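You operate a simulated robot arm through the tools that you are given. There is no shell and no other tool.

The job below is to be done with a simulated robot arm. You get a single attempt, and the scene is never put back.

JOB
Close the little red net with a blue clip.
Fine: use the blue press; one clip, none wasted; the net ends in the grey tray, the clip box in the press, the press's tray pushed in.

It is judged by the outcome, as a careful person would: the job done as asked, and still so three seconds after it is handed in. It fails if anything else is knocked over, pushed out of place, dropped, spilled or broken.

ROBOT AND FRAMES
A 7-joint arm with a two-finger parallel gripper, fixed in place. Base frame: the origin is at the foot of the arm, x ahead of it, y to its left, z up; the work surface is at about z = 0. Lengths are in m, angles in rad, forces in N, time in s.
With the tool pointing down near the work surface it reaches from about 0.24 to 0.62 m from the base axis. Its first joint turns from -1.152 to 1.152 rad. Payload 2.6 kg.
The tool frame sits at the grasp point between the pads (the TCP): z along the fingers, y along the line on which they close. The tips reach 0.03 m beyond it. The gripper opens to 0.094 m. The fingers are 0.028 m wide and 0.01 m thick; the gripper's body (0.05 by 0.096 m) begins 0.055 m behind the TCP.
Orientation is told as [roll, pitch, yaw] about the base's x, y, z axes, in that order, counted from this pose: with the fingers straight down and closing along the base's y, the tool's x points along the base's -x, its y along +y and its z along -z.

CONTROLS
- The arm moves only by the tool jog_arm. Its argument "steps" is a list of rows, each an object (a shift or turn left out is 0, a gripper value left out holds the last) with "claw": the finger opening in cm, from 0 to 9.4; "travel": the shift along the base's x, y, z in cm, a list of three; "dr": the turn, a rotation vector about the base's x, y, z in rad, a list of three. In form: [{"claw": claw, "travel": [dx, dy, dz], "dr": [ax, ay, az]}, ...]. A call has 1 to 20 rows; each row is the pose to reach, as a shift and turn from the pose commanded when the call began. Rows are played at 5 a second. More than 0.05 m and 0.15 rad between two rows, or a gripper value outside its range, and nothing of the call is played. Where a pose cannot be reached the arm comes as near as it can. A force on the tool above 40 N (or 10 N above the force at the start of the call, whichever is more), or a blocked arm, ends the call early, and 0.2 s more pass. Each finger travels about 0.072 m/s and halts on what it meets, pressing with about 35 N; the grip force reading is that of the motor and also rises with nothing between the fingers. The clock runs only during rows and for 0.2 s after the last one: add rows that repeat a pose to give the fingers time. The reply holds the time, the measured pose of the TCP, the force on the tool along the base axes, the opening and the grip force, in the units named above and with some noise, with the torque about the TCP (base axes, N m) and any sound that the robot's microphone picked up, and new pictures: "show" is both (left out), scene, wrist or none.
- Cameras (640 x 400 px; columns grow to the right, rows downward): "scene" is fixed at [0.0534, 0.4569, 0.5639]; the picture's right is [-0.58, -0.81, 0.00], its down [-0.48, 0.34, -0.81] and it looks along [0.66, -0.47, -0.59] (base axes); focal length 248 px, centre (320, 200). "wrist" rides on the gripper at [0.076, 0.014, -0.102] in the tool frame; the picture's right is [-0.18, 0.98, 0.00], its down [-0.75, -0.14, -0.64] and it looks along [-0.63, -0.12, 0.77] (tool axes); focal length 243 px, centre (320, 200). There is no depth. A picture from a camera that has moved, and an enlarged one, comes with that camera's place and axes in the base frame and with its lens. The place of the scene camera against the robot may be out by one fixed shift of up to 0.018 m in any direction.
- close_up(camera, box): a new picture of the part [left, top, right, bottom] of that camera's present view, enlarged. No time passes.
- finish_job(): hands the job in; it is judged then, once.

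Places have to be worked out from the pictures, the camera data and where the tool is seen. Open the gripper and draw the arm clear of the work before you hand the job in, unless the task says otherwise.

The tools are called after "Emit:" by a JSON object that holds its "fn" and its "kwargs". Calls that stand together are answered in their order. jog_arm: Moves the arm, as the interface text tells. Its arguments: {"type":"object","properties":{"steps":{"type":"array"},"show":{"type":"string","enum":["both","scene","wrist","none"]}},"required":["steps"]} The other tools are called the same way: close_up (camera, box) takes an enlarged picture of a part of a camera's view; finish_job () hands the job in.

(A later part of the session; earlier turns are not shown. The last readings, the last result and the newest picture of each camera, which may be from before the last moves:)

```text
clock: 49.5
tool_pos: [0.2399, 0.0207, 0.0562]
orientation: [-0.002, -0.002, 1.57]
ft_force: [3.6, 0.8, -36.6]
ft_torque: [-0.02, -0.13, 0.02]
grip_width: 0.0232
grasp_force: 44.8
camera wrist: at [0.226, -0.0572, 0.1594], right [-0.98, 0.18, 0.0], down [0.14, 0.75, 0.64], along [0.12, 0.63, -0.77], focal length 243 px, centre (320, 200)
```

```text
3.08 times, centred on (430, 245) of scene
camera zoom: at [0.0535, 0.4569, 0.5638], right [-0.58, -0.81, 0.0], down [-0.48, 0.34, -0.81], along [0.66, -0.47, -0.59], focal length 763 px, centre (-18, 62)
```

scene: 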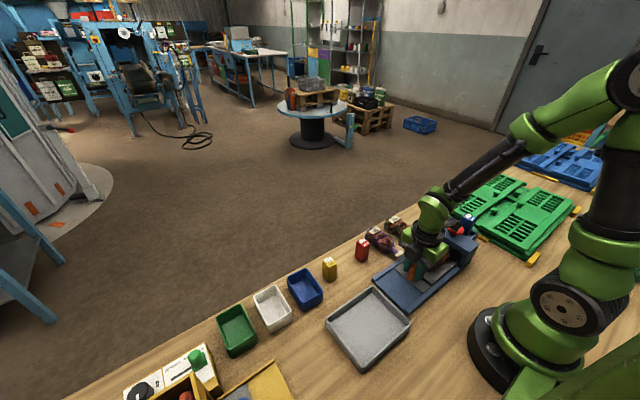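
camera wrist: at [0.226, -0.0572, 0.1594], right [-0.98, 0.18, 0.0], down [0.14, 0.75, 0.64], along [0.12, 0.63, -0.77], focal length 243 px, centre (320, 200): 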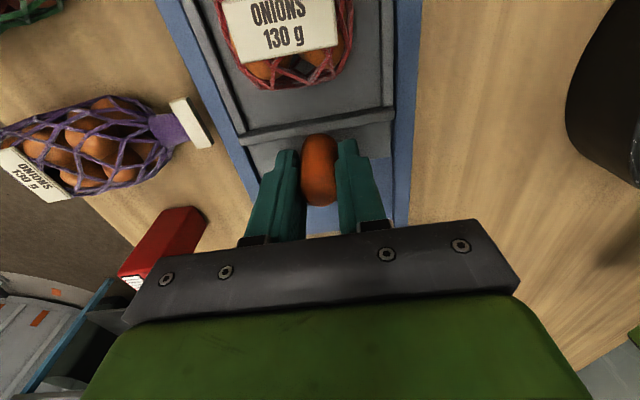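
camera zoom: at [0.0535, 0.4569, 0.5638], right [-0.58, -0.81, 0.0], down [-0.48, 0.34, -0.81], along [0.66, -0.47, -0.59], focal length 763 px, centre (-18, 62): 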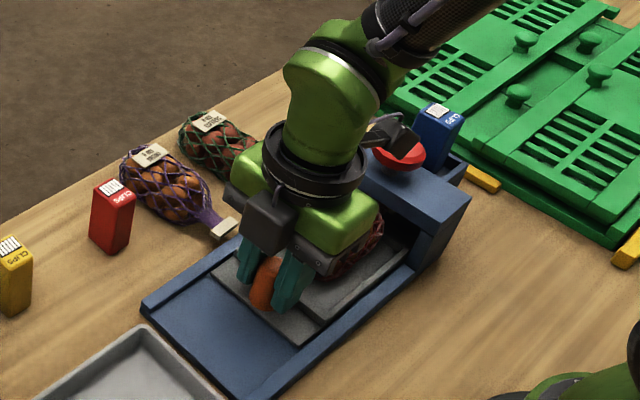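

The tray is 5.1 cm in, and the vertical preload has swung the other way, so I lower about 0.35 mm. I continue gently and watch for the stop.

Emit:
{"fn": "jog_arm", "kwargs": {"steps": [{"travel": [0, 0, -0.035]}, {"travel": [0, -0.1, -0.035]}, {"travel": [0, -0.2, -0.035]}, {"travel": [0, -0.3, -0.035]}, {"travel": [0, -0.4, -0.035]}, {"travel": [0, -0.5, -0.035]}, {"travel": [0, -0.6, -0.035]}, {"travel": [0, -0.7, -0.035]}, {"travel": [0, -0.8, -0.035]}]}}

Emit:
{"fn": "close_up", "kwargs": {"camera": "scene", "box": [360, 180, 500, 310]}}

```text
clock: 51.5
tool_pos: [0.2404, 0.0107, 0.0556]
orientation: [0.001, -0.002, 1.57]
ft_force: [-16.1, -0.3, 26.5]
ft_torque: [-0.4, 0.27, -0.03]
grip_width: 0.0232
grasp_force: 45.6
camera wrist: at [0.226, -0.0646, 0.159], right [-0.98, 0.19, 0.0], down [0.14, 0.75, 0.64], along [0.12, 0.63, -0.77], focal length 243 px, centre (320, 200)
```

scene: 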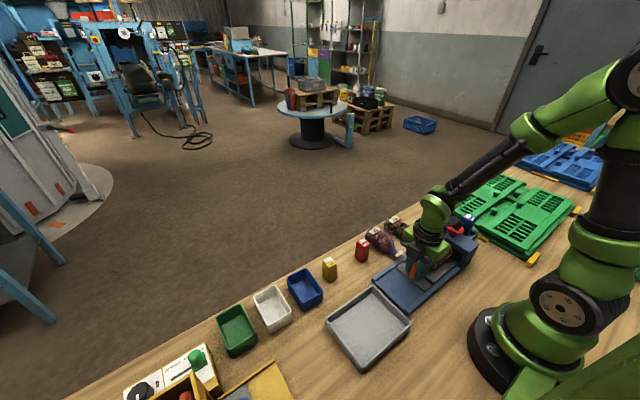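
wrist: 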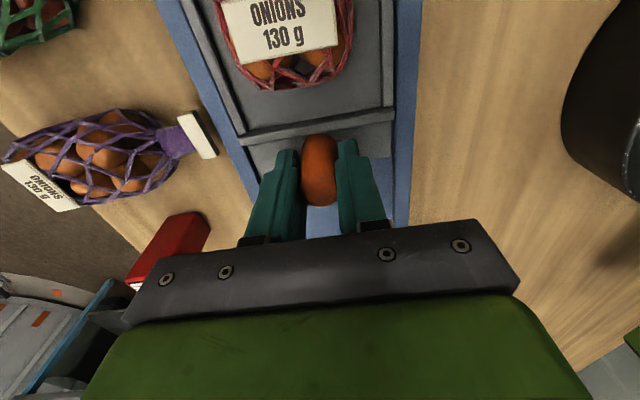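

```text
3.08 times, centred on (430, 245) of scene
camera zoom: at [0.0533, 0.4569, 0.5639], right [-0.58, -0.81, 0.0], down [-0.48, 0.34, -0.81], along [0.66, -0.47, -0.59], focal length 763 px, centre (-18, 62)
```

zoom: 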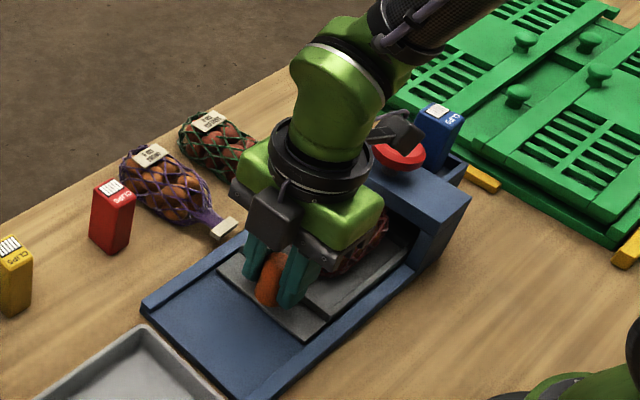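

The tray has moved 6.1 cm and there is still no stop in y. I trim slightly and continue in 1 mm rows.

Emit:
{"fn": "jog_arm", "kwargs": {"steps": [{"travel": [-0.03, 0, 0.02]}, {"travel": [-0.03, -0.1, 0.02]}, {"travel": [-0.03, -0.2, 0.02]}, {"travel": [-0.03, -0.3, 0.02]}, {"travel": [-0.03, -0.4, 0.02]}, {"travel": [-0.03, -0.5, 0.02]}, {"travel": [-0.03, -0.6, 0.02]}, {"travel": [-0.03, -0.7, 0.02]}, {"travel": [-0.03, -0.8, 0.02]}, {"travel": [-0.03, -0.9, 0.02]}, {"travel": [-0.03, -1.0, 0.02]}]}}

Emit:
{"fn": "close_up", "kwargs": {"camera": "scene", "box": [360, 180, 500, 310]}}

```text
clock: 53.9
tool_pos: [0.2396, 0.0046, 0.0563]
orientation: [-0.001, -0.004, 1.572]
ft_force: [-13.7, 37.3, 6.0]
ft_torque: [0.34, 0.08, -0.03]
grip_width: 0.0235
grasp_force: 45.1
camera wrist: at [0.2261, -0.0732, 0.1595], right [-0.98, 0.18, 0.0], down [0.14, 0.75, 0.65], along [0.12, 0.63, -0.76], focal length 243 px, centre (320, 200)
```

scene: 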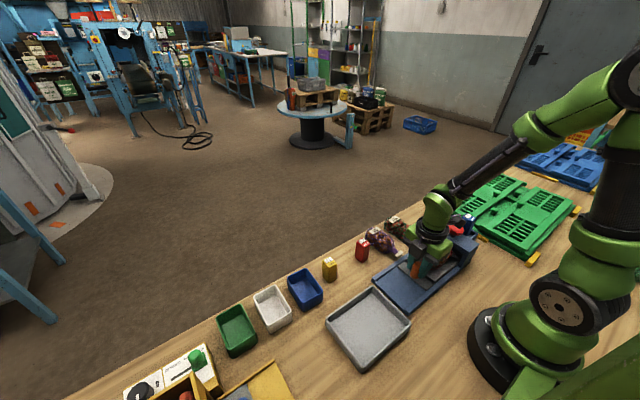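
wrist: 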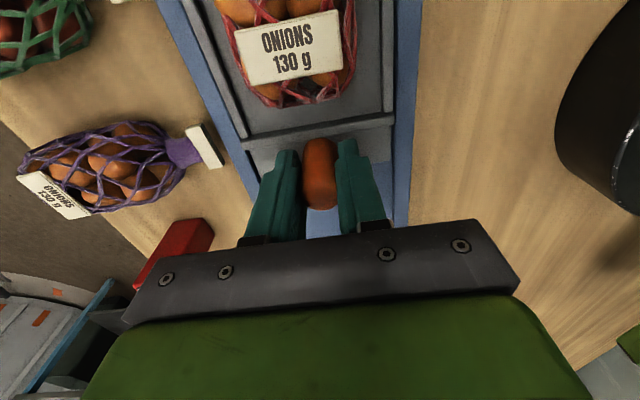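

```text
3.08 times, centred on (430, 245) of scene
camera zoom: at [0.0533, 0.4569, 0.5639], right [-0.58, -0.81, 0.0], down [-0.48, 0.34, -0.81], along [0.66, -0.47, -0.59], focal length 763 px, centre (-18, 62)
```

zoom: 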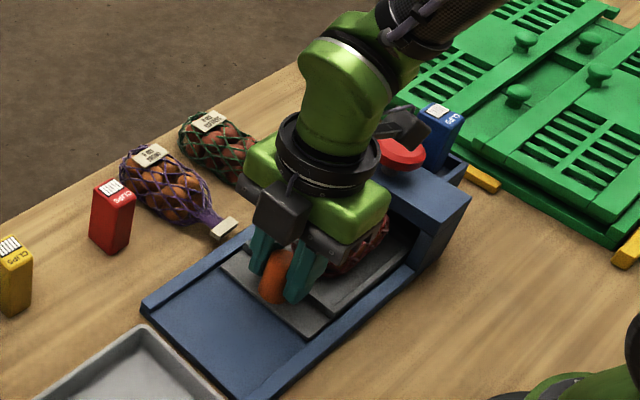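

A firm 37 N stop in y now shows the tray is fully in, after about 6.7 cm of travel. The net's header reached the press's back at the end and the net slid a few millimetres in the tray, which puts the neck at y≈-0.139, under the button. I relax the push, let go of the knob and rise to look.

Emit:
{"fn": "jog_arm", "kwargs": {"steps": [{"travel": [0, 0.15, 0]}, {"travel": [0, 0.3, 0]}, {"claw": 3.2, "travel": [0, 0.3, 0]}, {"claw": 4.5, "travel": [0, 0.3, 0]}, {"claw": 5.0, "travel": [0, 0.3, 0]}], "show": "wrist"}}

```text
clock: 55.1
tool_pos: [0.24, 0.0061, 0.0547]
orientation: [0.0, -0.001, 1.57]
ft_force: [0.6, -0.5, 0.4]
ft_torque: [0.04, -0.04, -0.03]
grip_width: 0.0501
grasp_force: 0.0
camera wrist: at [0.2265, -0.0714, 0.1594], right [-0.98, 0.18, 0.0], down [0.14, 0.75, 0.64], along [0.12, 0.63, -0.77], focal length 243 px, centre (320, 200)
```

wrist: 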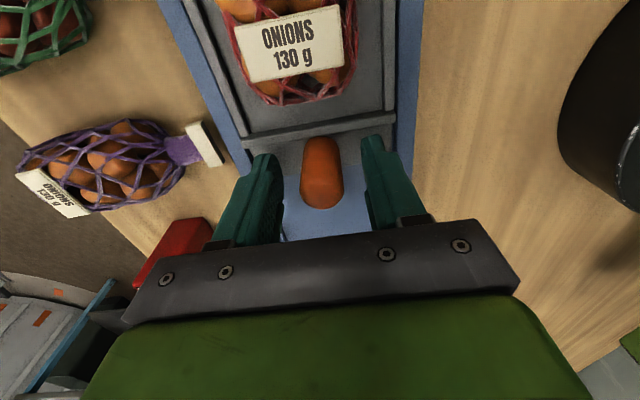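

The knob is free. I rise straight up and back away so the scene camera can see into the press.

Emit:
{"fn": "jog_arm", "kwargs": {"steps": [{"travel": [0, 0, 2]}, {"travel": [0, 0, 5]}, {"travel": [0, 0, 9]}, {"travel": [0.5, 0, 13]}, {"travel": [3, 0, 16]}, {"travel": [6, 0, 18]}, {"travel": [10, 0, 18]}, {"travel": [10, 0, 18]}]}}

Emit:
{"fn": "close_up", "kwargs": {"camera": "scene", "box": [370, 200, 490, 310]}}

Emit:
{"fn": "close_up", "kwargs": {"camera": "scene", "box": [405, 215, 475, 275]}}

```text
clock: 56.9
tool_pos: [0.3407, 0.005, 0.2349]
orientation: [-0.002, -0.002, 1.571]
ft_force: [-0.1, -0.5, 1.3]
ft_torque: [-0.02, 0.0, -0.01]
grip_width: 0.05
grasp_force: 0.1
camera wrist: at [0.3261, -0.0707, 0.3391], right [-0.98, 0.18, 0.0], down [0.14, 0.75, 0.64], along [0.12, 0.63, -0.77], focal length 243 px, centre (320, 200)
```

scene: 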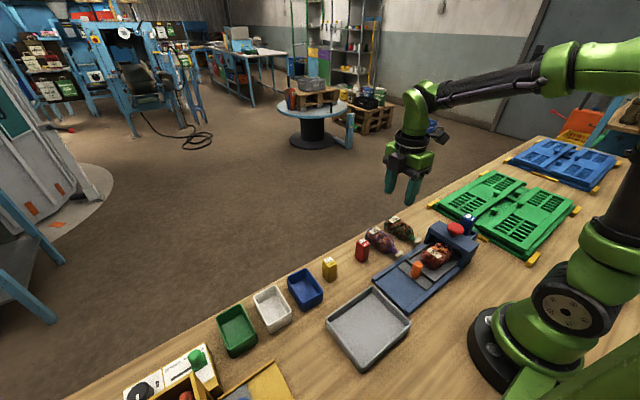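
wrist: 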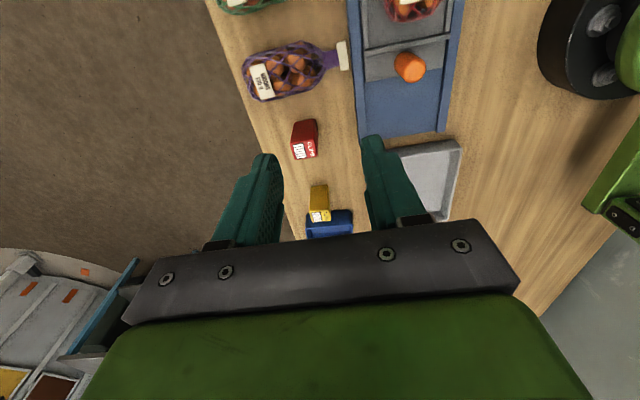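

```text
3.64 times, centred on (430, 255) of scene
camera zoom: at [0.0534, 0.4569, 0.5639], right [-0.58, -0.81, 0.0], down [-0.48, 0.34, -0.81], along [0.66, -0.47, -0.59], focal length 902 px, centre (-80, 0)
```

zoom: 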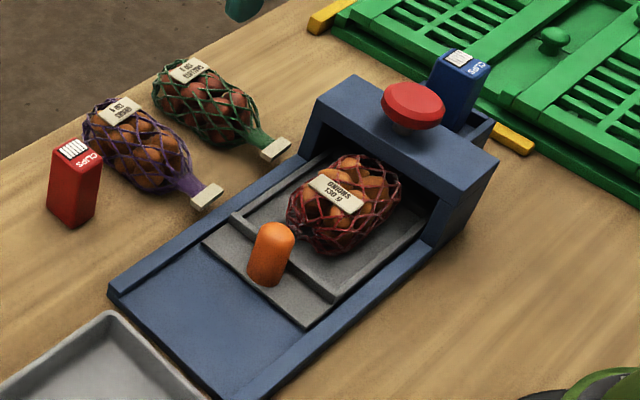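

```text
6.67 times, centred on (440, 245) of scene
camera zoom: at [0.0534, 0.4569, 0.5639], right [-0.58, -0.81, 0.0], down [-0.48, 0.34, -0.81], along [0.66, -0.47, -0.59], focal length 1653 px, centre (-480, -100)
```

zoom: 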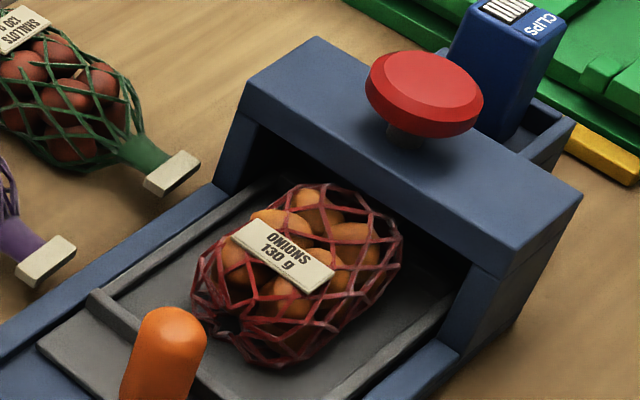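

The net is under the tower with the tray in. Pressing is a one-shot action, so first I want to see the neck under the plunger, and I'll turn the wrist round so its camera looks along −y into the tunnel.

Emit:
{"fn": "jog_arm", "kwargs": {"steps": [{"travel": [0, 0.5, 0], "dr": [0, 0, -0.14]}, {"travel": [0, 1, 0], "dr": [0, 0, -0.28]}, {"travel": [0, 1.5, 0], "dr": [0, 0, -0.42]}, {"travel": [0, 2, 0], "dr": [0, 0, -0.56]}, {"travel": [0, 2.5, 0], "dr": [0, 0, -0.7]}, {"travel": [0, 3, 0], "dr": [0, 0, -0.84]}, {"travel": [0, 3.5, 0], "dr": [0, 0, -0.98]}, {"travel": [0, 4, 0], "dr": [0, 0, -1.12]}, {"travel": [0, 4.5, 0], "dr": [0, 0, -1.26]}, {"travel": [0, 5, 0], "dr": [0, 0, -1.4]}, {"travel": [0, 5, 0], "dr": [0, 0, -1.54]}, {"travel": [0, 5, 0], "dr": [0, 0, -1.68]}, {"travel": [0, 5, 0], "dr": [0, 0, -1.82]}, {"travel": [0, 5, 0], "dr": [0, 0, -1.96]}, {"travel": [0, 5, 0], "dr": [0, 0, -2.1]}, {"travel": [0, 5, 0], "dr": [0, 0, -2.24]}, {"travel": [0, 5, 0], "dr": [0, 0, -2.38]}, {"travel": [0, 5, 0], "dr": [0, 0, -2.52]}, {"travel": [0, 5, 0], "dr": [0, 0, -2.66]}, {"travel": [0, 5, 0], "dr": [0, 0, -2.8]}], "show": "wrist"}}

```text
clock: 61.1
tool_pos: [0.3401, 0.0543, 0.2355]
orientation: [-0.001, -0.002, -1.234]
ft_force: [0.7, -0.3, -0.9]
ft_torque: [0.03, -0.01, 0.04]
grip_width: 0.0502
grasp_force: 0.1
camera wrist: at [0.329, 0.1318, 0.3394], right [0.99, 0.15, 0.0], down [0.12, -0.76, 0.64], along [0.1, -0.64, -0.77], focal length 243 px, centre (320, 200)
```

wrist: 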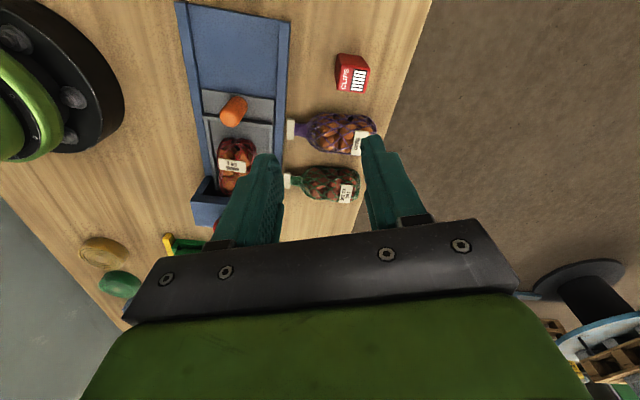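

The reverse yaw is reachable. I finish turning to −90° and back off over the press's front, then tilt to look into the tunnel.

Emit:
{"fn": "jog_arm", "kwargs": {"steps": [{"travel": [-2, 2, -1], "dr": [0, 0, -0.11]}, {"travel": [-4, 4, -2], "dr": [0, 0, -0.22]}, {"travel": [-6, 6, -3], "dr": [0, 0, -0.337]}, {"travel": [-8, 7.5, -3.5], "dr": [0, 0, -0.337]}, {"travel": [-8, 7.5, -3.5], "dr": [0, 0, -0.337]}], "show": "none"}}

Emit:
{"fn": "jog_arm", "kwargs": {"steps": [{"travel": [0, -0.5, 0], "dr": [-0.12, 0, 0]}, {"travel": [0, -1, -1], "dr": [-0.24, 0, 0]}, {"travel": [-0.5, -1.5, -2], "dr": [-0.36, 0, 0]}, {"travel": [-1, -2, -3], "dr": [-0.48, 0, 0]}, {"travel": [-1, -2, -4], "dr": [-0.48, 0, 0]}, {"travel": [-1, -2, -4], "dr": [-0.48, 0, 0]}]}}

```text
clock: 62.3
tool_pos: [0.2568, 0.1295, 0.2001]
orientation: [0.0, -0.002, -1.566]
ft_force: [0.5, 0.8, -0.5]
ft_torque: [-0.02, 0.04, 0.03]
grip_width: 0.0499
grasp_force: 0.0
```

```text
clock: 63.7
tool_pos: [0.2488, 0.1098, 0.1598]
orientation: [-0.003, -0.482, -1.566]
ft_force: [-0.3, -0.7, -0.2]
ft_torque: [0.0, -0.01, -0.01]
grip_width: 0.0499
grasp_force: 0.1
camera wrist: at [0.2639, 0.2249, 0.2163], right [0.98, -0.16, 0.08], down [-0.14, -0.37, 0.92], along [-0.12, -0.92, -0.39], focal length 243 px, centre (320, 200)
```

scene: 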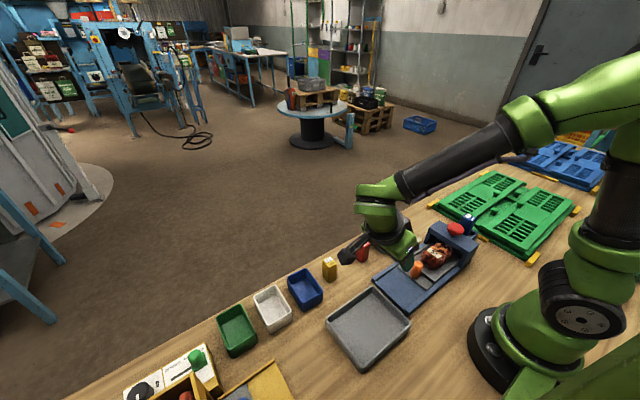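
wrist: 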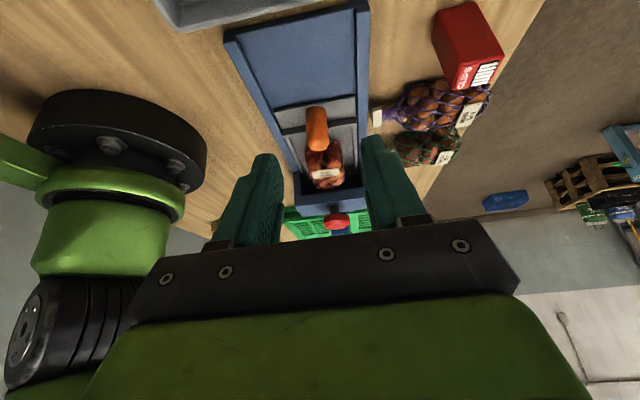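

Emit:
{"fn": "close_up", "kwargs": {"camera": "wrist", "box": [275, 80, 375, 245]}}

Emit:
{"fn": "close_up", "kwargs": {"camera": "wrist", "box": [290, 140, 370, 210]}}

```text
2.42 times, centred on (325, 162) of wrist
camera zoom: at [0.2639, 0.2249, 0.2163], right [0.98, -0.16, 0.08], down [-0.14, -0.37, 0.92], along [-0.12, -0.92, -0.39], focal length 588 px, centre (308, 291)
```

zoom: 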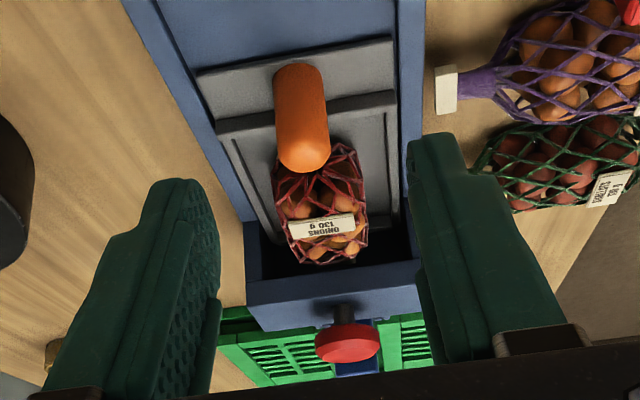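

```text
5.71 times, centred on (330, 175) of wrist
camera zoom: at [0.2639, 0.2249, 0.2163], right [0.98, -0.16, 0.08], down [-0.14, -0.37, 0.92], along [-0.12, -0.92, -0.39], focal length 1386 px, centre (263, 343)
```

zoom: 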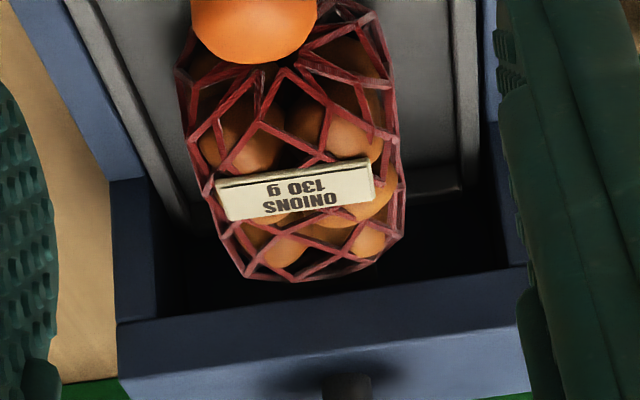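

The body covers the neck from this side. From the tray travel and the net's measured shift, though, the neck spans about y -0.126 to -0.148, which is right at the tabs and under the button (y≈-0.139). I level the tool, close the fingers and go above the button.

Emit:
{"fn": "jog_arm", "kwargs": {"steps": [{"claw": 3, "travel": [0, 0, 1.5], "dr": [0.12, 0, 0]}, {"claw": 1, "travel": [0, 0, 3], "dr": [0.24, 0, 0]}, {"claw": 0, "travel": [0, -0.5, 4.5], "dr": [0.36, 0, 0]}, {"claw": 0, "travel": [0, -1, 6], "dr": [0.482, 0, 0]}, {"claw": 0, "travel": [0, -1, 6], "dr": [0.482, 0, 0]}], "show": "none"}}

Emit:
{"fn": "jog_arm", "kwargs": {"steps": [{"travel": [0, -4, 0]}, {"travel": [0, -8, 0]}, {"travel": [0, -12, 0]}, {"travel": [-0.3, -16, 0]}, {"travel": [-0.6, -20, 0]}, {"travel": [-0.8, -23.8, -1]}, {"travel": [-0.8, -23.8, -3]}, {"travel": [-0.8, -23.8, -3]}]}}

```text
clock: 64.9
tool_pos: [0.2504, 0.1005, 0.2212]
orientation: [0.0, 0.002, -1.567]
ft_force: [0.1, 0.2, 0.8]
ft_torque: [0.04, 0.02, 0.0]
grip_width: 0.0
grasp_force: 33.4
```

```text
clock: 66.7
tool_pos: [0.2399, -0.1412, 0.191]
orientation: [-0.001, 0.0, -1.567]
ft_force: [-0.7, 0.2, -1.1]
ft_torque: [0.01, -0.02, -0.03]
grip_width: 0.0004
grasp_force: 33.4
camera wrist: at [0.2548, -0.065, 0.2941], right [0.98, -0.18, 0.0], down [-0.14, -0.75, 0.64], along [-0.12, -0.63, -0.77], focal length 243 px, centre (320, 200)
```

scene: 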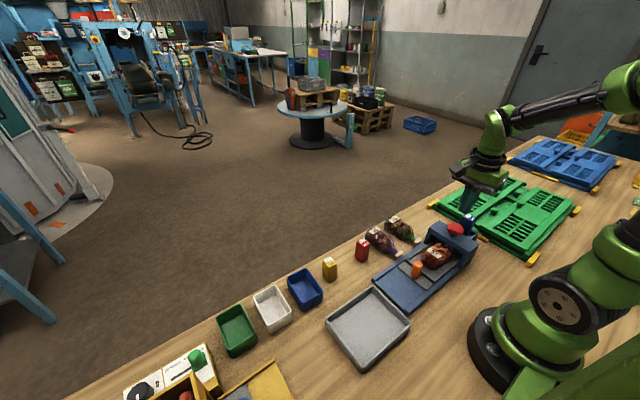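
wrist: 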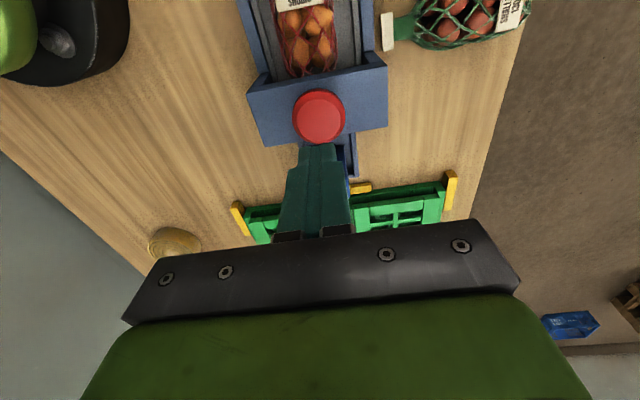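

Emit:
{"fn": "close_up", "kwargs": {"camera": "wrist", "box": [220, 0, 400, 180]}}

Emit:
{"fn": "close_up", "kwargs": {"camera": "scene", "box": [410, 150, 510, 270]}}

```text
2.22 times, centred on (310, 90) of wrist
camera zoom: at [0.2548, -0.065, 0.2941], right [0.98, -0.18, 0.0], down [-0.14, -0.75, 0.64], along [-0.12, -0.63, -0.77], focal length 539 px, centre (342, 444)
```

zoom: 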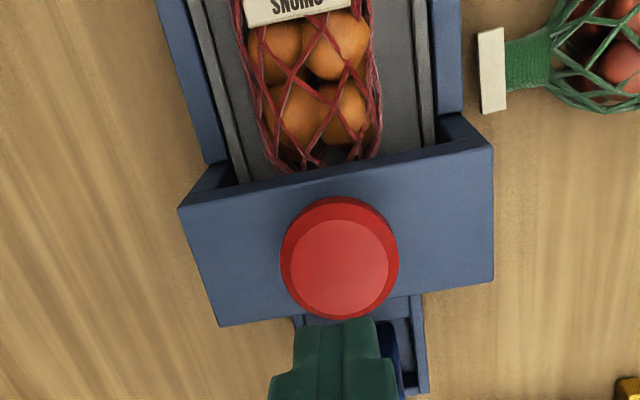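

```text
3.33 times, centred on (460, 210) of scene
camera zoom: at [0.0534, 0.4569, 0.5639], right [-0.58, -0.81, 0.0], down [-0.48, 0.34, -0.81], along [0.66, -0.47, -0.59], focal length 826 px, centre (-147, 167)
```

zoom: 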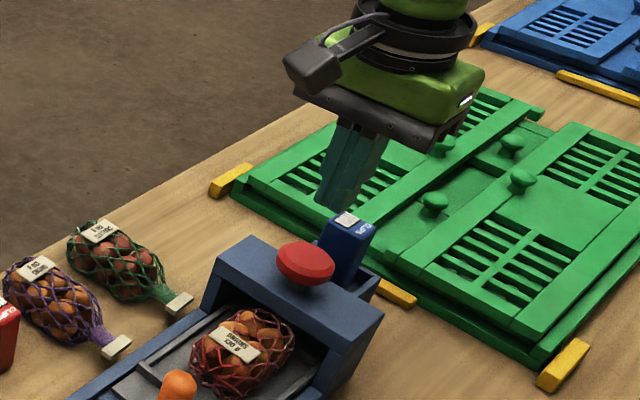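

The button centre is at (0.2395,-0.1385) and the closed fingertips are almost over it. I shift 2 mm and come down close above it.

Emit:
{"fn": "jog_arm", "kwargs": {"steps": [{"travel": [0, 0.2, -2]}, {"travel": [0, 0.2, -3.5]}, {"travel": [0, 0.2, -4]}, {"travel": [0, 0.2, -4]}]}}

Emit:
{"fn": "close_up", "kwargs": {"camera": "scene", "box": [410, 150, 510, 270]}}

```text
clock: 67.7
tool_pos: [0.2413, -0.1383, 0.1513]
orientation: [-0.001, -0.001, -1.564]
ft_force: [0.5, 0.2, -0.4]
ft_torque: [-0.01, 0.0, 0.0]
grip_width: 0.0
grasp_force: 33.4
camera wrist: at [0.2558, -0.0614, 0.2544], right [0.98, -0.18, 0.0], down [-0.14, -0.75, 0.64], along [-0.12, -0.63, -0.77], focal length 243 px, centre (320, 200)
```

scene: 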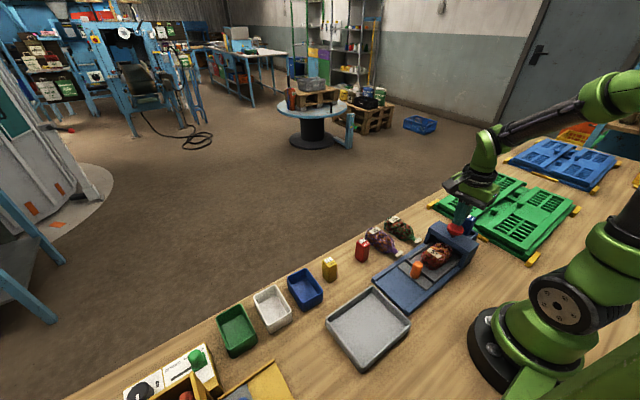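
wrist: 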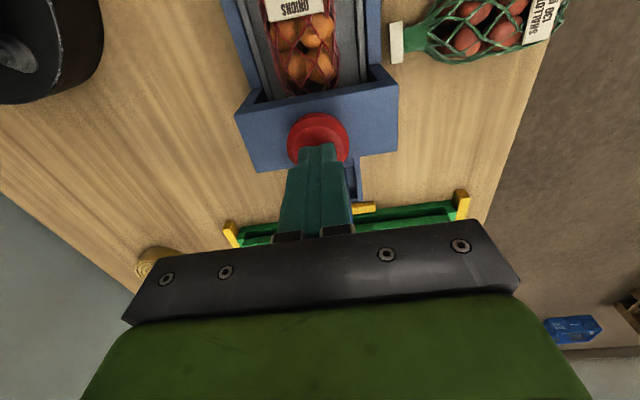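

```text
3.33 times, centred on (460, 210) of scene
camera zoom: at [0.0534, 0.4569, 0.5639], right [-0.58, -0.81, 0.0], down [-0.48, 0.34, -0.81], along [0.66, -0.47, -0.59], focal length 826 px, centre (-147, 167)
```

zoom: 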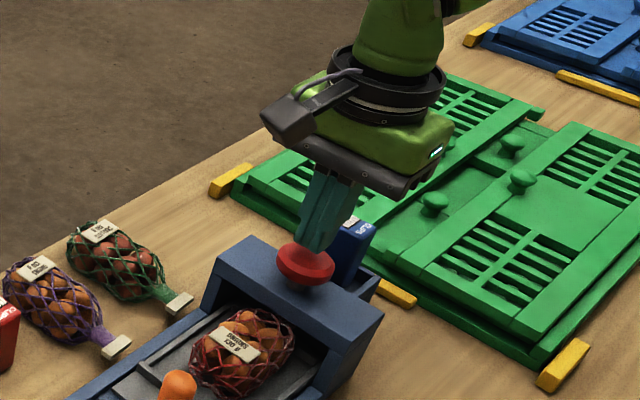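

The fingertips are centred just above the red button. I press it straight down once, slowly, and let the force limit stop the stroke at the bottom.

Emit:
{"fn": "jog_arm", "kwargs": {"steps": [{"travel": [0, 0, -0.3]}, {"travel": [0, 0, -0.6]}, {"travel": [0, 0, -0.8]}, {"travel": [0, 0, -1.0]}, {"travel": [0, 0, -1.15]}, {"travel": [0, 0, -1.3]}, {"travel": [0, 0, -1.45]}, {"travel": [0, 0, -1.6]}, {"travel": [0, 0, -1.75]}, {"travel": [0, 0, -1.9]}, {"travel": [0, 0, -2.05]}, {"travel": [0, 0, -2.2]}, {"travel": [0, 0, -2.35]}, {"travel": [0, 0, -2.5]}, {"travel": [0, 0, -2.65]}, {"travel": [0, 0, -2.8]}]}}

Emit:
{"fn": "close_up", "kwargs": {"camera": "scene", "box": [410, 150, 510, 270]}}

```text
clock: 71.1
tool_pos: [0.2431, -0.1361, 0.1266]
orientation: [0.004, 0.0, -1.565]
ft_force: [-8.7, 2.6, 19.6]
ft_torque: [0.17, 0.22, 0.06]
grip_width: 0.0003
grasp_force: 32.8
heard: click
stopped in row 16: the force on the tool passed its limit at 43 N (the readings are from after the stop); the commanded pose is now the measured one
camera wrist: at [0.2567, -0.0599, 0.2288], right [0.98, -0.18, 0.0], down [-0.14, -0.75, 0.64], along [-0.11, -0.63, -0.77], focal length 243 px, centre (320, 200)
```

scene: 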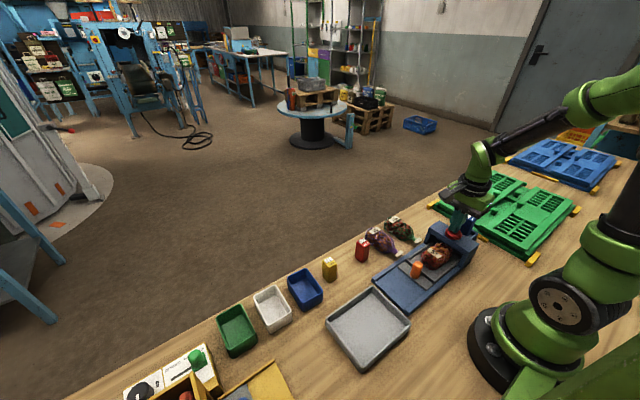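
wrist: 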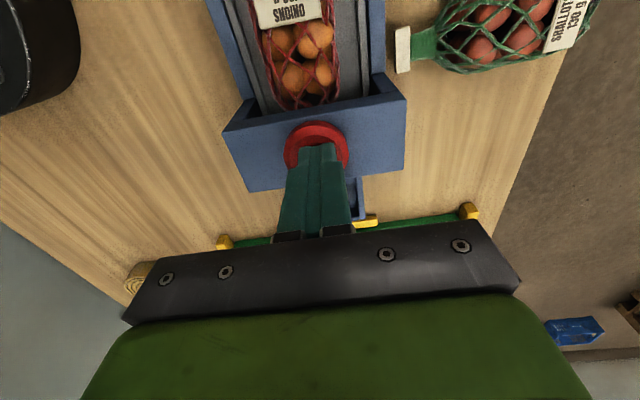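

```text
3.33 times, centred on (460, 210) of scene
camera zoom: at [0.0533, 0.4569, 0.5638], right [-0.58, -0.81, 0.0], down [-0.48, 0.34, -0.81], along [0.66, -0.47, -0.59], focal length 826 px, centre (-147, 167)
```

zoom: 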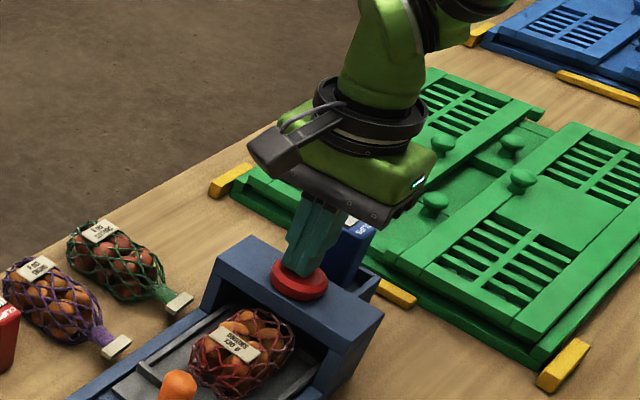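

A single click was heard and the button reached the bottom of its stroke. I lift straight off the button and move back toward the knob.

Emit:
{"fn": "jog_arm", "kwargs": {"steps": [{"travel": [0, 0, 1]}, {"travel": [0, 0, 3]}, {"travel": [0, 0, 6]}, {"travel": [0, 0, 8]}, {"travel": [0, 4, 8]}, {"travel": [0, 8, 8]}, {"claw": 5, "travel": [-0.1, 12, 8]}, {"claw": 5.7, "travel": [-0.2, 14.1, 6]}, {"claw": 5.7, "travel": [-0.2, 14.1, 4]}, {"claw": 5.7, "travel": [-0.2, 14.1, 4]}]}}

Emit:
{"fn": "close_up", "kwargs": {"camera": "wrist", "box": [220, 0, 420, 220]}}

Emit:
{"fn": "close_up", "kwargs": {"camera": "scene", "box": [370, 170, 500, 310]}}

```text
clock: 73.3
tool_pos: [0.2411, 0.0052, 0.1643]
orientation: [0.001, -0.001, -1.567]
ft_force: [0.1, -0.4, 0.9]
ft_torque: [-0.04, 0.06, -0.02]
grip_width: 0.0568
grasp_force: 0.0
camera wrist: at [0.2548, 0.0819, 0.2669], right [0.98, -0.18, 0.0], down [-0.14, -0.75, 0.64], along [-0.11, -0.63, -0.77], focal length 243 px, centre (320, 200)
```

scene: 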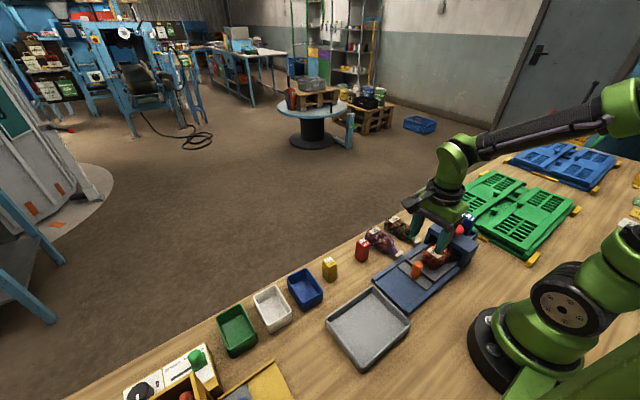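
wrist: 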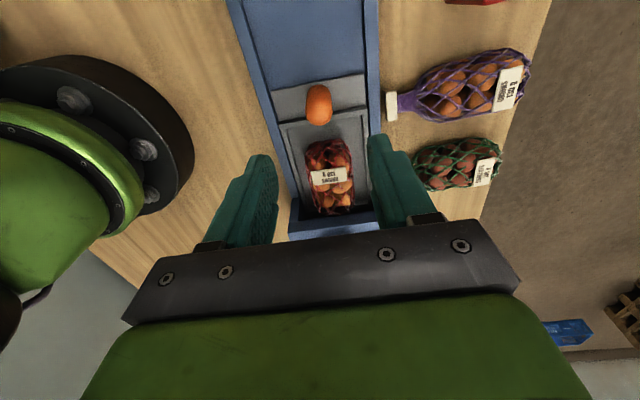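

```text
1.82 times, centred on (320, 110) of wrist
camera zoom: at [0.2548, 0.0819, 0.2669], right [0.98, -0.18, 0.0], down [-0.14, -0.75, 0.64], along [-0.11, -0.63, -0.77], focal length 441 px, centre (320, 364)
```

zoom: 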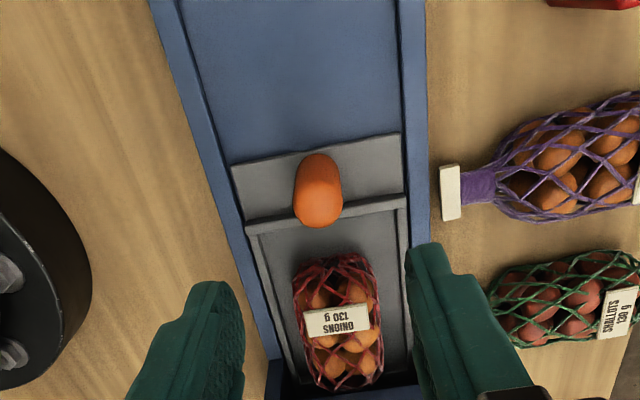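

```text
2.86 times, centred on (435, 240) of scene
camera zoom: at [0.0533, 0.4569, 0.5639], right [-0.58, -0.81, 0.0], down [-0.48, 0.34, -0.81], along [0.66, -0.47, -0.59], focal length 708 px, centre (-9, 86)
```

zoom: 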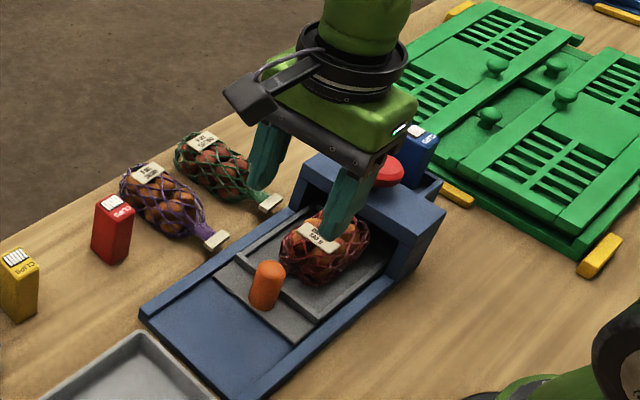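

The knob is now at about (0.2415, 0.0055). I descend around it again to pull the tray back out.

Emit:
{"fn": "jog_arm", "kwargs": {"steps": [{"travel": [0.05, 0.05, -3]}, {"travel": [0.05, 0.05, -6]}, {"travel": [0.05, 0.05, -9]}, {"travel": [0.05, 0.05, -10.8]}, {"travel": [0.05, 0.05, -10.8]}]}}

Emit:
{"fn": "close_up", "kwargs": {"camera": "wrist", "box": [220, 60, 420, 240]}}

```text
clock: 74.5
tool_pos: [0.2409, 0.0041, 0.0574]
orientation: [0.001, -0.002, -1.567]
ft_force: [-1.3, 0.1, -0.1]
ft_torque: [0.02, -0.02, 0.01]
grip_width: 0.0573
grasp_force: 0.0
camera wrist: at [0.2553, 0.0806, 0.1608], right [0.98, -0.18, 0.0], down [-0.14, -0.75, 0.64], along [-0.11, -0.63, -0.77], focal length 243 px, centre (320, 200)
```

scene: 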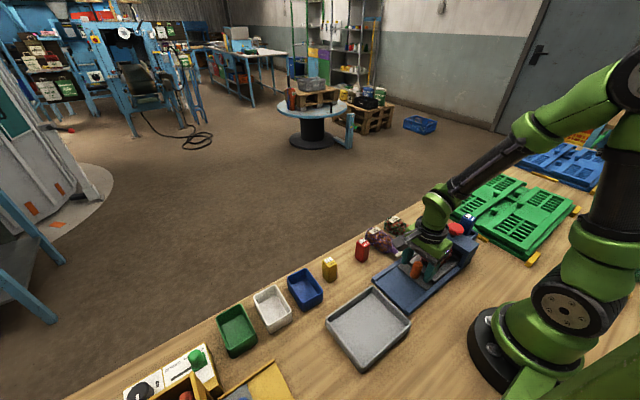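
wrist: 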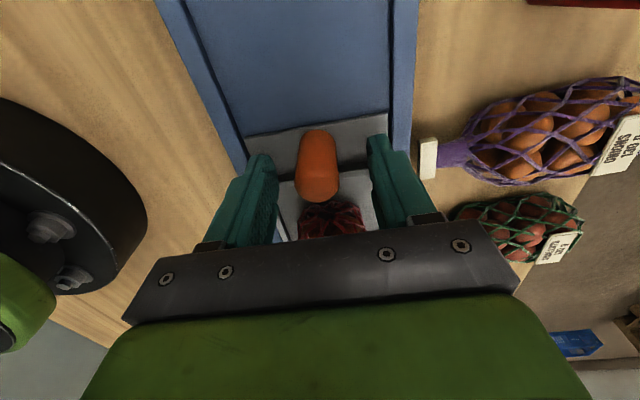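

```text
2.22 times, centred on (320, 150) of wrist
camera zoom: at [0.2553, 0.0806, 0.1608], right [0.98, -0.18, 0.0], down [-0.14, -0.75, 0.64], along [-0.11, -0.63, -0.77], focal length 539 px, centre (320, 311)
```

zoom: 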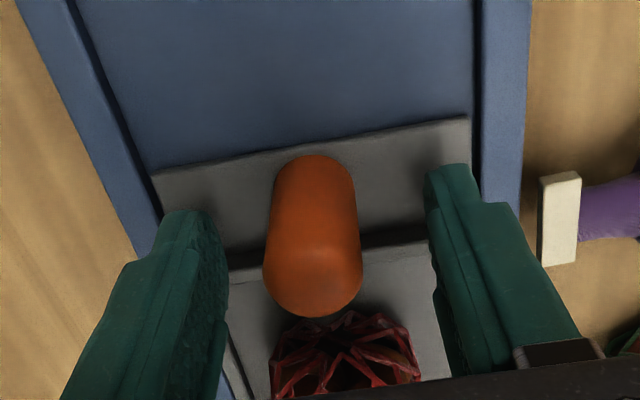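

The knob sits about 1.5 mm to the −x side of centre. I shift by 1 mm, close on it and read the forces.

Emit:
{"fn": "jog_arm", "kwargs": {"steps": [{"travel": [-0.1, 0, 0]}, {"claw": 4.0, "travel": [-0.1, 0, 0]}, {"claw": 2.0, "travel": [-0.1, 0, 0]}, {"claw": 1.8, "travel": [-0.1, 0, 0]}, {"claw": 1.8, "travel": [-0.1, 0, 0]}], "show": "none"}}

```text
clock: 75.7
tool_pos: [0.2401, 0.0044, 0.0574]
orientation: [0.002, -0.002, -1.567]
ft_force: [0.4, -0.1, 0.5]
ft_torque: [-0.02, 0.32, 0.01]
grip_width: 0.0231
grasp_force: 44.9
```

The grip is clean and nearly free of load. I pull the tray out slowly toward +y.

Emit:
{"fn": "jog_arm", "kwargs": {"steps": [{"travel": [0, 0.1, 0]}, {"travel": [0, 0.2, 0]}, {"travel": [0, 0.3, 0]}, {"travel": [0, 0.4, 0]}, {"travel": [0, 0.5, 0]}, {"travel": [0, 0.7, 0]}, {"travel": [0, 0.9, 0]}, {"travel": [0, 1.1, 0]}, {"travel": [0, 1.3, 0]}, {"travel": [0, 1.5, 0]}, {"travel": [0, 1.7, 0]}, {"travel": [0, 1.9, 0]}, {"travel": [0, 2.1, 0]}, {"travel": [0, 2.3, 0]}, {"travel": [0, 2.5, 0]}]}}

Emit:
{"fn": "close_up", "kwargs": {"camera": "scene", "box": [370, 190, 500, 310]}}

```text
clock: 78.9
tool_pos: [0.2408, 0.03, 0.0556]
orientation: [0.003, 0.0, -1.566]
ft_force: [-1.9, -1.7, 15.4]
ft_torque: [0.23, 0.54, -0.05]
grip_width: 0.0234
grasp_force: 44.2
camera wrist: at [0.2539, 0.1061, 0.1597], right [0.98, -0.18, 0.0], down [-0.14, -0.75, 0.64], along [-0.11, -0.63, -0.77], focal length 243 px, centre (320, 200)
```

scene: 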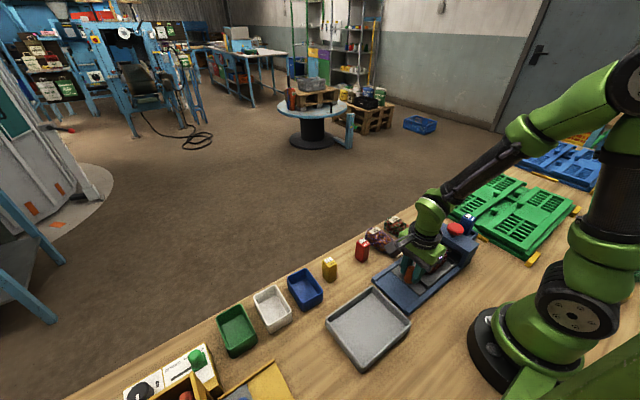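
wrist: 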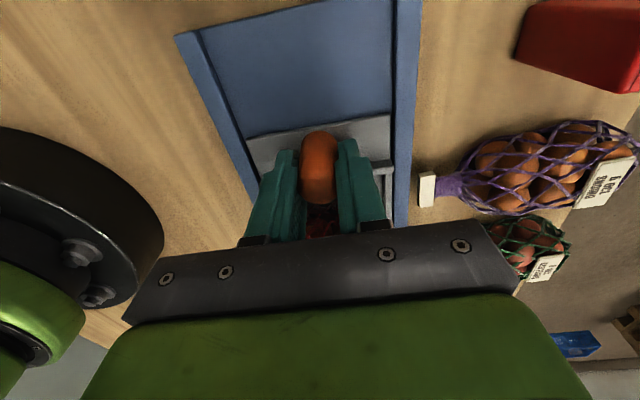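

```text
3.33 times, centred on (435, 250) of scene
camera zoom: at [0.0533, 0.4569, 0.5639], right [-0.58, -0.81, 0.0], down [-0.48, 0.34, -0.81], along [0.66, -0.47, -0.59], focal length 826 px, centre (-63, 33)
```

zoom: 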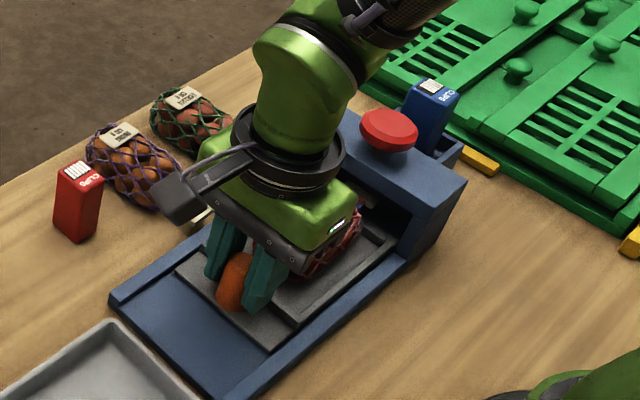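

The tray and net are coming out together. I continue to the original outer position.

Emit:
{"fn": "jog_arm", "kwargs": {"steps": [{"travel": [0, 0.2, 0.02]}, {"travel": [0, 0.4, 0.02]}, {"travel": [0, 0.6, 0.02]}, {"travel": [0, 0.8, 0.02]}, {"travel": [0, 1.0, 0.02]}, {"travel": [0, 1.2, 0.02]}, {"travel": [0, 1.4, 0.02]}, {"travel": [0, 1.6, 0.02]}, {"travel": [0, 1.8, 0.02]}, {"travel": [0, 2.0, 0.02]}, {"travel": [0, 2.2, 0.02]}, {"travel": [0, 2.4, 0.02]}, {"travel": [0, 2.6, 0.02]}, {"travel": [0, 2.8, 0.02]}, {"travel": [0, 3.0, 0.02]}, {"travel": [0, 3.2, 0.02]}, {"travel": [0, 3.4, 0.02]}, {"travel": [0, 3.6, 0.02]}, {"travel": [0, 3.8, 0.02]}, {"travel": [0, 4.0, 0.02]}]}}

Emit:
{"fn": "close_up", "kwargs": {"camera": "scene", "box": [370, 190, 500, 310]}}

```text
clock: 80.6
tool_pos: [0.2404, 0.0447, 0.057]
orientation: [0.002, -0.003, -1.565]
ft_force: [2.2, 0.6, -0.7]
ft_torque: [-0.19, 0.46, -0.1]
grip_width: 0.0233
grasp_force: 45.4
stopped in row 8: the force on the tool passed its limit at 40 N (the readings are from after the stop); the commanded pose is now the measured one
camera wrist: at [0.2539, 0.1209, 0.1598], right [0.98, -0.18, 0.0], down [-0.14, -0.75, 0.64], along [-0.11, -0.63, -0.77], focal length 243 px, centre (320, 200)
```

scene: 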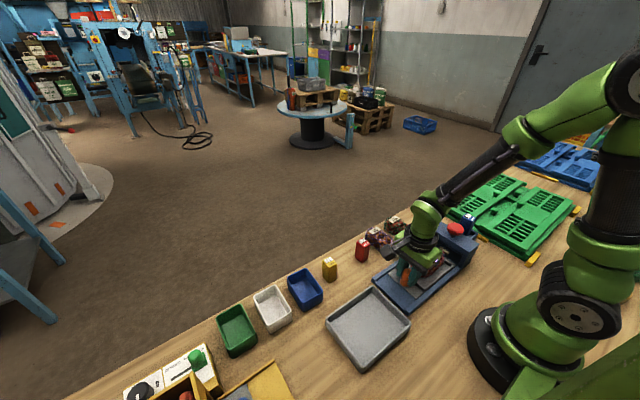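
wrist: 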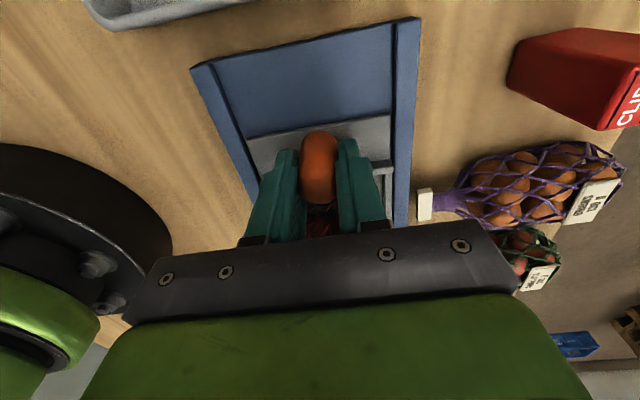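

```text
3.33 times, centred on (435, 250) of scene
camera zoom: at [0.0533, 0.4569, 0.5639], right [-0.58, -0.81, 0.0], down [-0.48, 0.34, -0.81], along [0.66, -0.47, -0.59], focal length 826 px, centre (-63, 33)
```

zoom: 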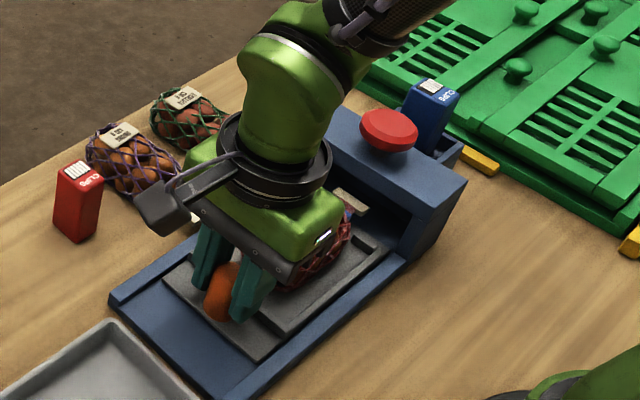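

That stop came from vertical preload, and the readings are relaxed again. A blue spot now shows at the neck near the header, which should be the clip. I continue pulling in smaller steps.

Emit:
{"fn": "jog_arm", "kwargs": {"steps": [{"travel": [0, 0.1, 0]}, {"travel": [0, 0.2, 0]}, {"travel": [0, 0.3, 0]}, {"travel": [0, 0.4, 0]}, {"travel": [0, 0.55, 0]}, {"travel": [0, 0.7, 0]}, {"travel": [0, 0.85, 0]}, {"travel": [0, 1.0, 0]}, {"travel": [0, 1.15, 0]}, {"travel": [0, 1.3, 0]}, {"travel": [0, 1.45, 0]}, {"travel": [0, 1.6, 0]}, {"travel": [0, 1.75, 0]}, {"travel": [0, 1.9, 0]}, {"travel": [0, 2.05, 0]}, {"travel": [0, 2.2, 0]}, {"travel": [0, 2.35, 0]}, {"travel": [0, 2.5, 0]}]}}

Emit:
{"fn": "close_up", "kwargs": {"camera": "scene", "box": [370, 190, 500, 310]}}

```text
clock: 84.4
tool_pos: [0.2394, 0.0694, 0.0566]
orientation: [0.0, -0.002, -1.566]
ft_force: [10.1, -0.8, -29.9]
ft_torque: [0.53, 0.08, -0.11]
grip_width: 0.0231
grasp_force: 45.0
camera wrist: at [0.254, 0.1456, 0.1598], right [0.98, -0.18, 0.0], down [-0.14, -0.75, 0.64], along [-0.11, -0.63, -0.77], focal length 243 px, centre (320, 200)
```

scene: 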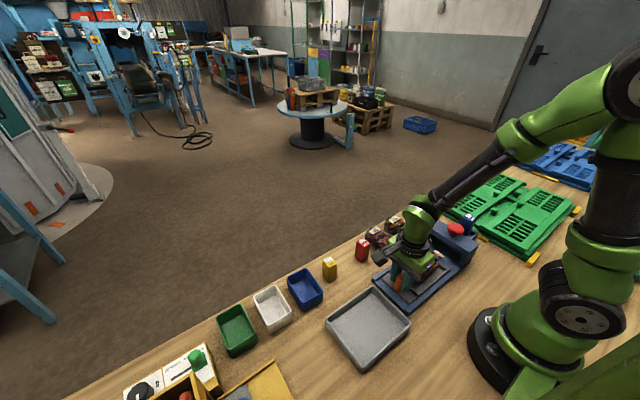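
wrist: 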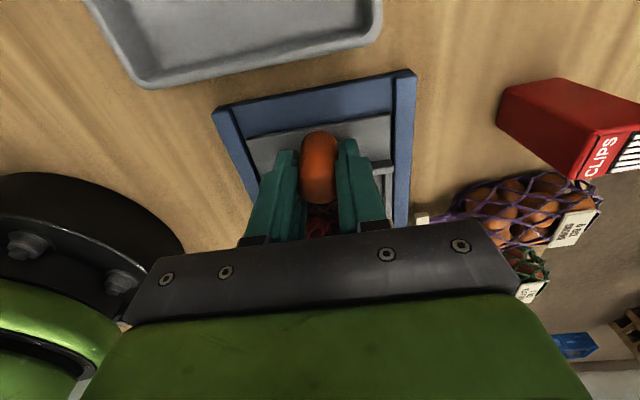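

```text
3.33 times, centred on (435, 250) of scene
camera zoom: at [0.0534, 0.4569, 0.5638], right [-0.58, -0.81, 0.0], down [-0.48, 0.34, -0.81], along [0.66, -0.47, -0.59], focal length 826 px, centre (-63, 33)
```

zoom: 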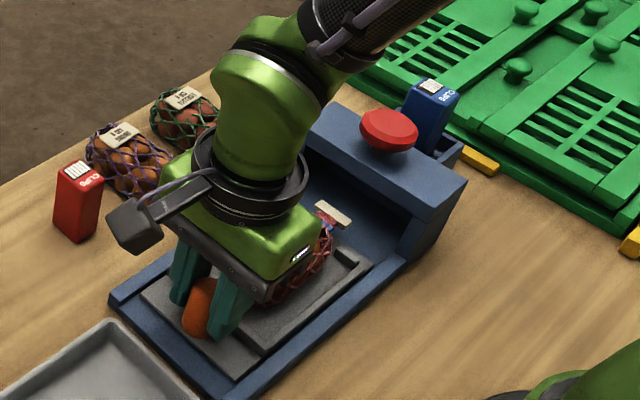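

The blue clip is on the red net's neck and the tray is back out. I relieve the small preload, let go of the knob and rise.

Emit:
{"fn": "jog_arm", "kwargs": {"steps": [{"travel": [0, 0, -0.03]}, {"claw": 3.0, "travel": [0, 0, -0.03]}, {"claw": 5.0, "travel": [0, 0, -0.03]}, {"claw": 5.7, "travel": [0, 0, -0.03]}, {"travel": [0, 0, 2]}, {"travel": [0, 0, 5]}, {"travel": [0, 0, 9]}, {"travel": [0, 0, 12]}, {"travel": [0, 0, 12]}]}}

Emit:
{"fn": "close_up", "kwargs": {"camera": "scene", "box": [370, 190, 500, 310]}}

Emit:
{"fn": "close_up", "kwargs": {"camera": "wrist", "box": [200, 0, 440, 240]}}

```text
clock: 86.4
tool_pos: [0.2386, 0.07, 0.1758]
orientation: [0.001, -0.003, -1.566]
ft_force: [0.4, 0.1, 0.2]
ft_torque: [-0.03, 0.0, -0.01]
grip_width: 0.0569
grasp_force: 0.0
camera wrist: at [0.2536, 0.1458, 0.2799], right [0.98, -0.18, 0.0], down [-0.14, -0.75, 0.64], along [-0.11, -0.63, -0.77], focal length 243 px, centre (320, 200)
```

scene: 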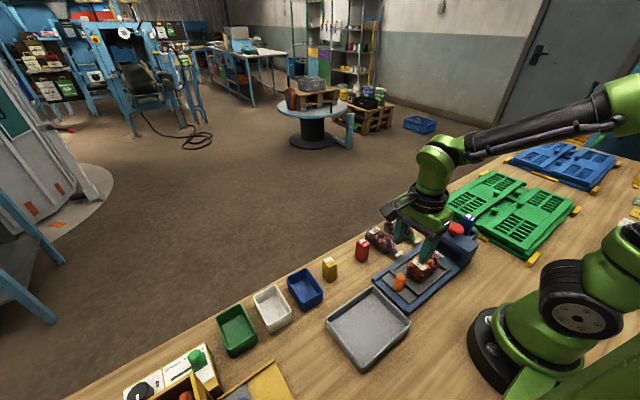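
wrist: 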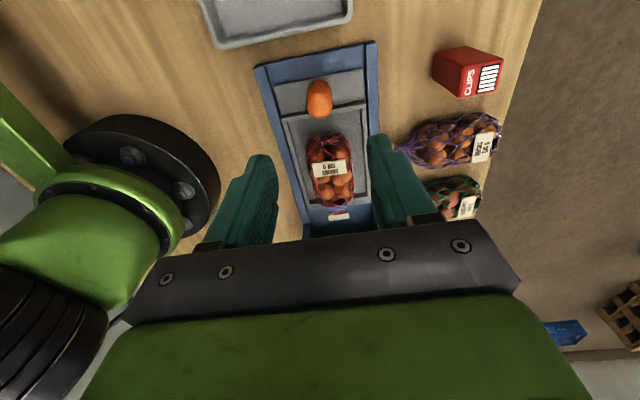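

```text
3.33 times, centred on (435, 250) of scene
camera zoom: at [0.0533, 0.4569, 0.5639], right [-0.58, -0.81, 0.0], down [-0.48, 0.34, -0.81], along [0.66, -0.47, -0.59], focal length 826 px, centre (-63, 33)
```

zoom: 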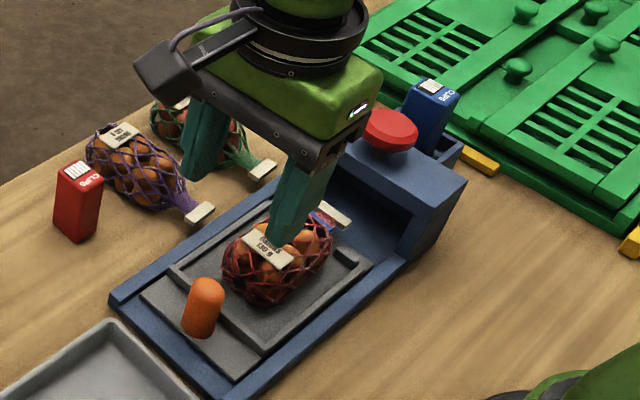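

```text
1.67 times, centred on (320, 120) of wrist
camera zoom: at [0.2536, 0.1458, 0.2799], right [0.98, -0.18, 0.0], down [-0.14, -0.75, 0.64], along [-0.11, -0.63, -0.77], focal length 404 px, centre (320, 333)
```

zoom: 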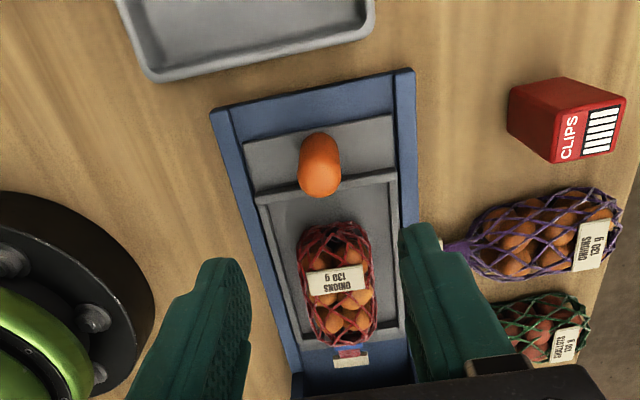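

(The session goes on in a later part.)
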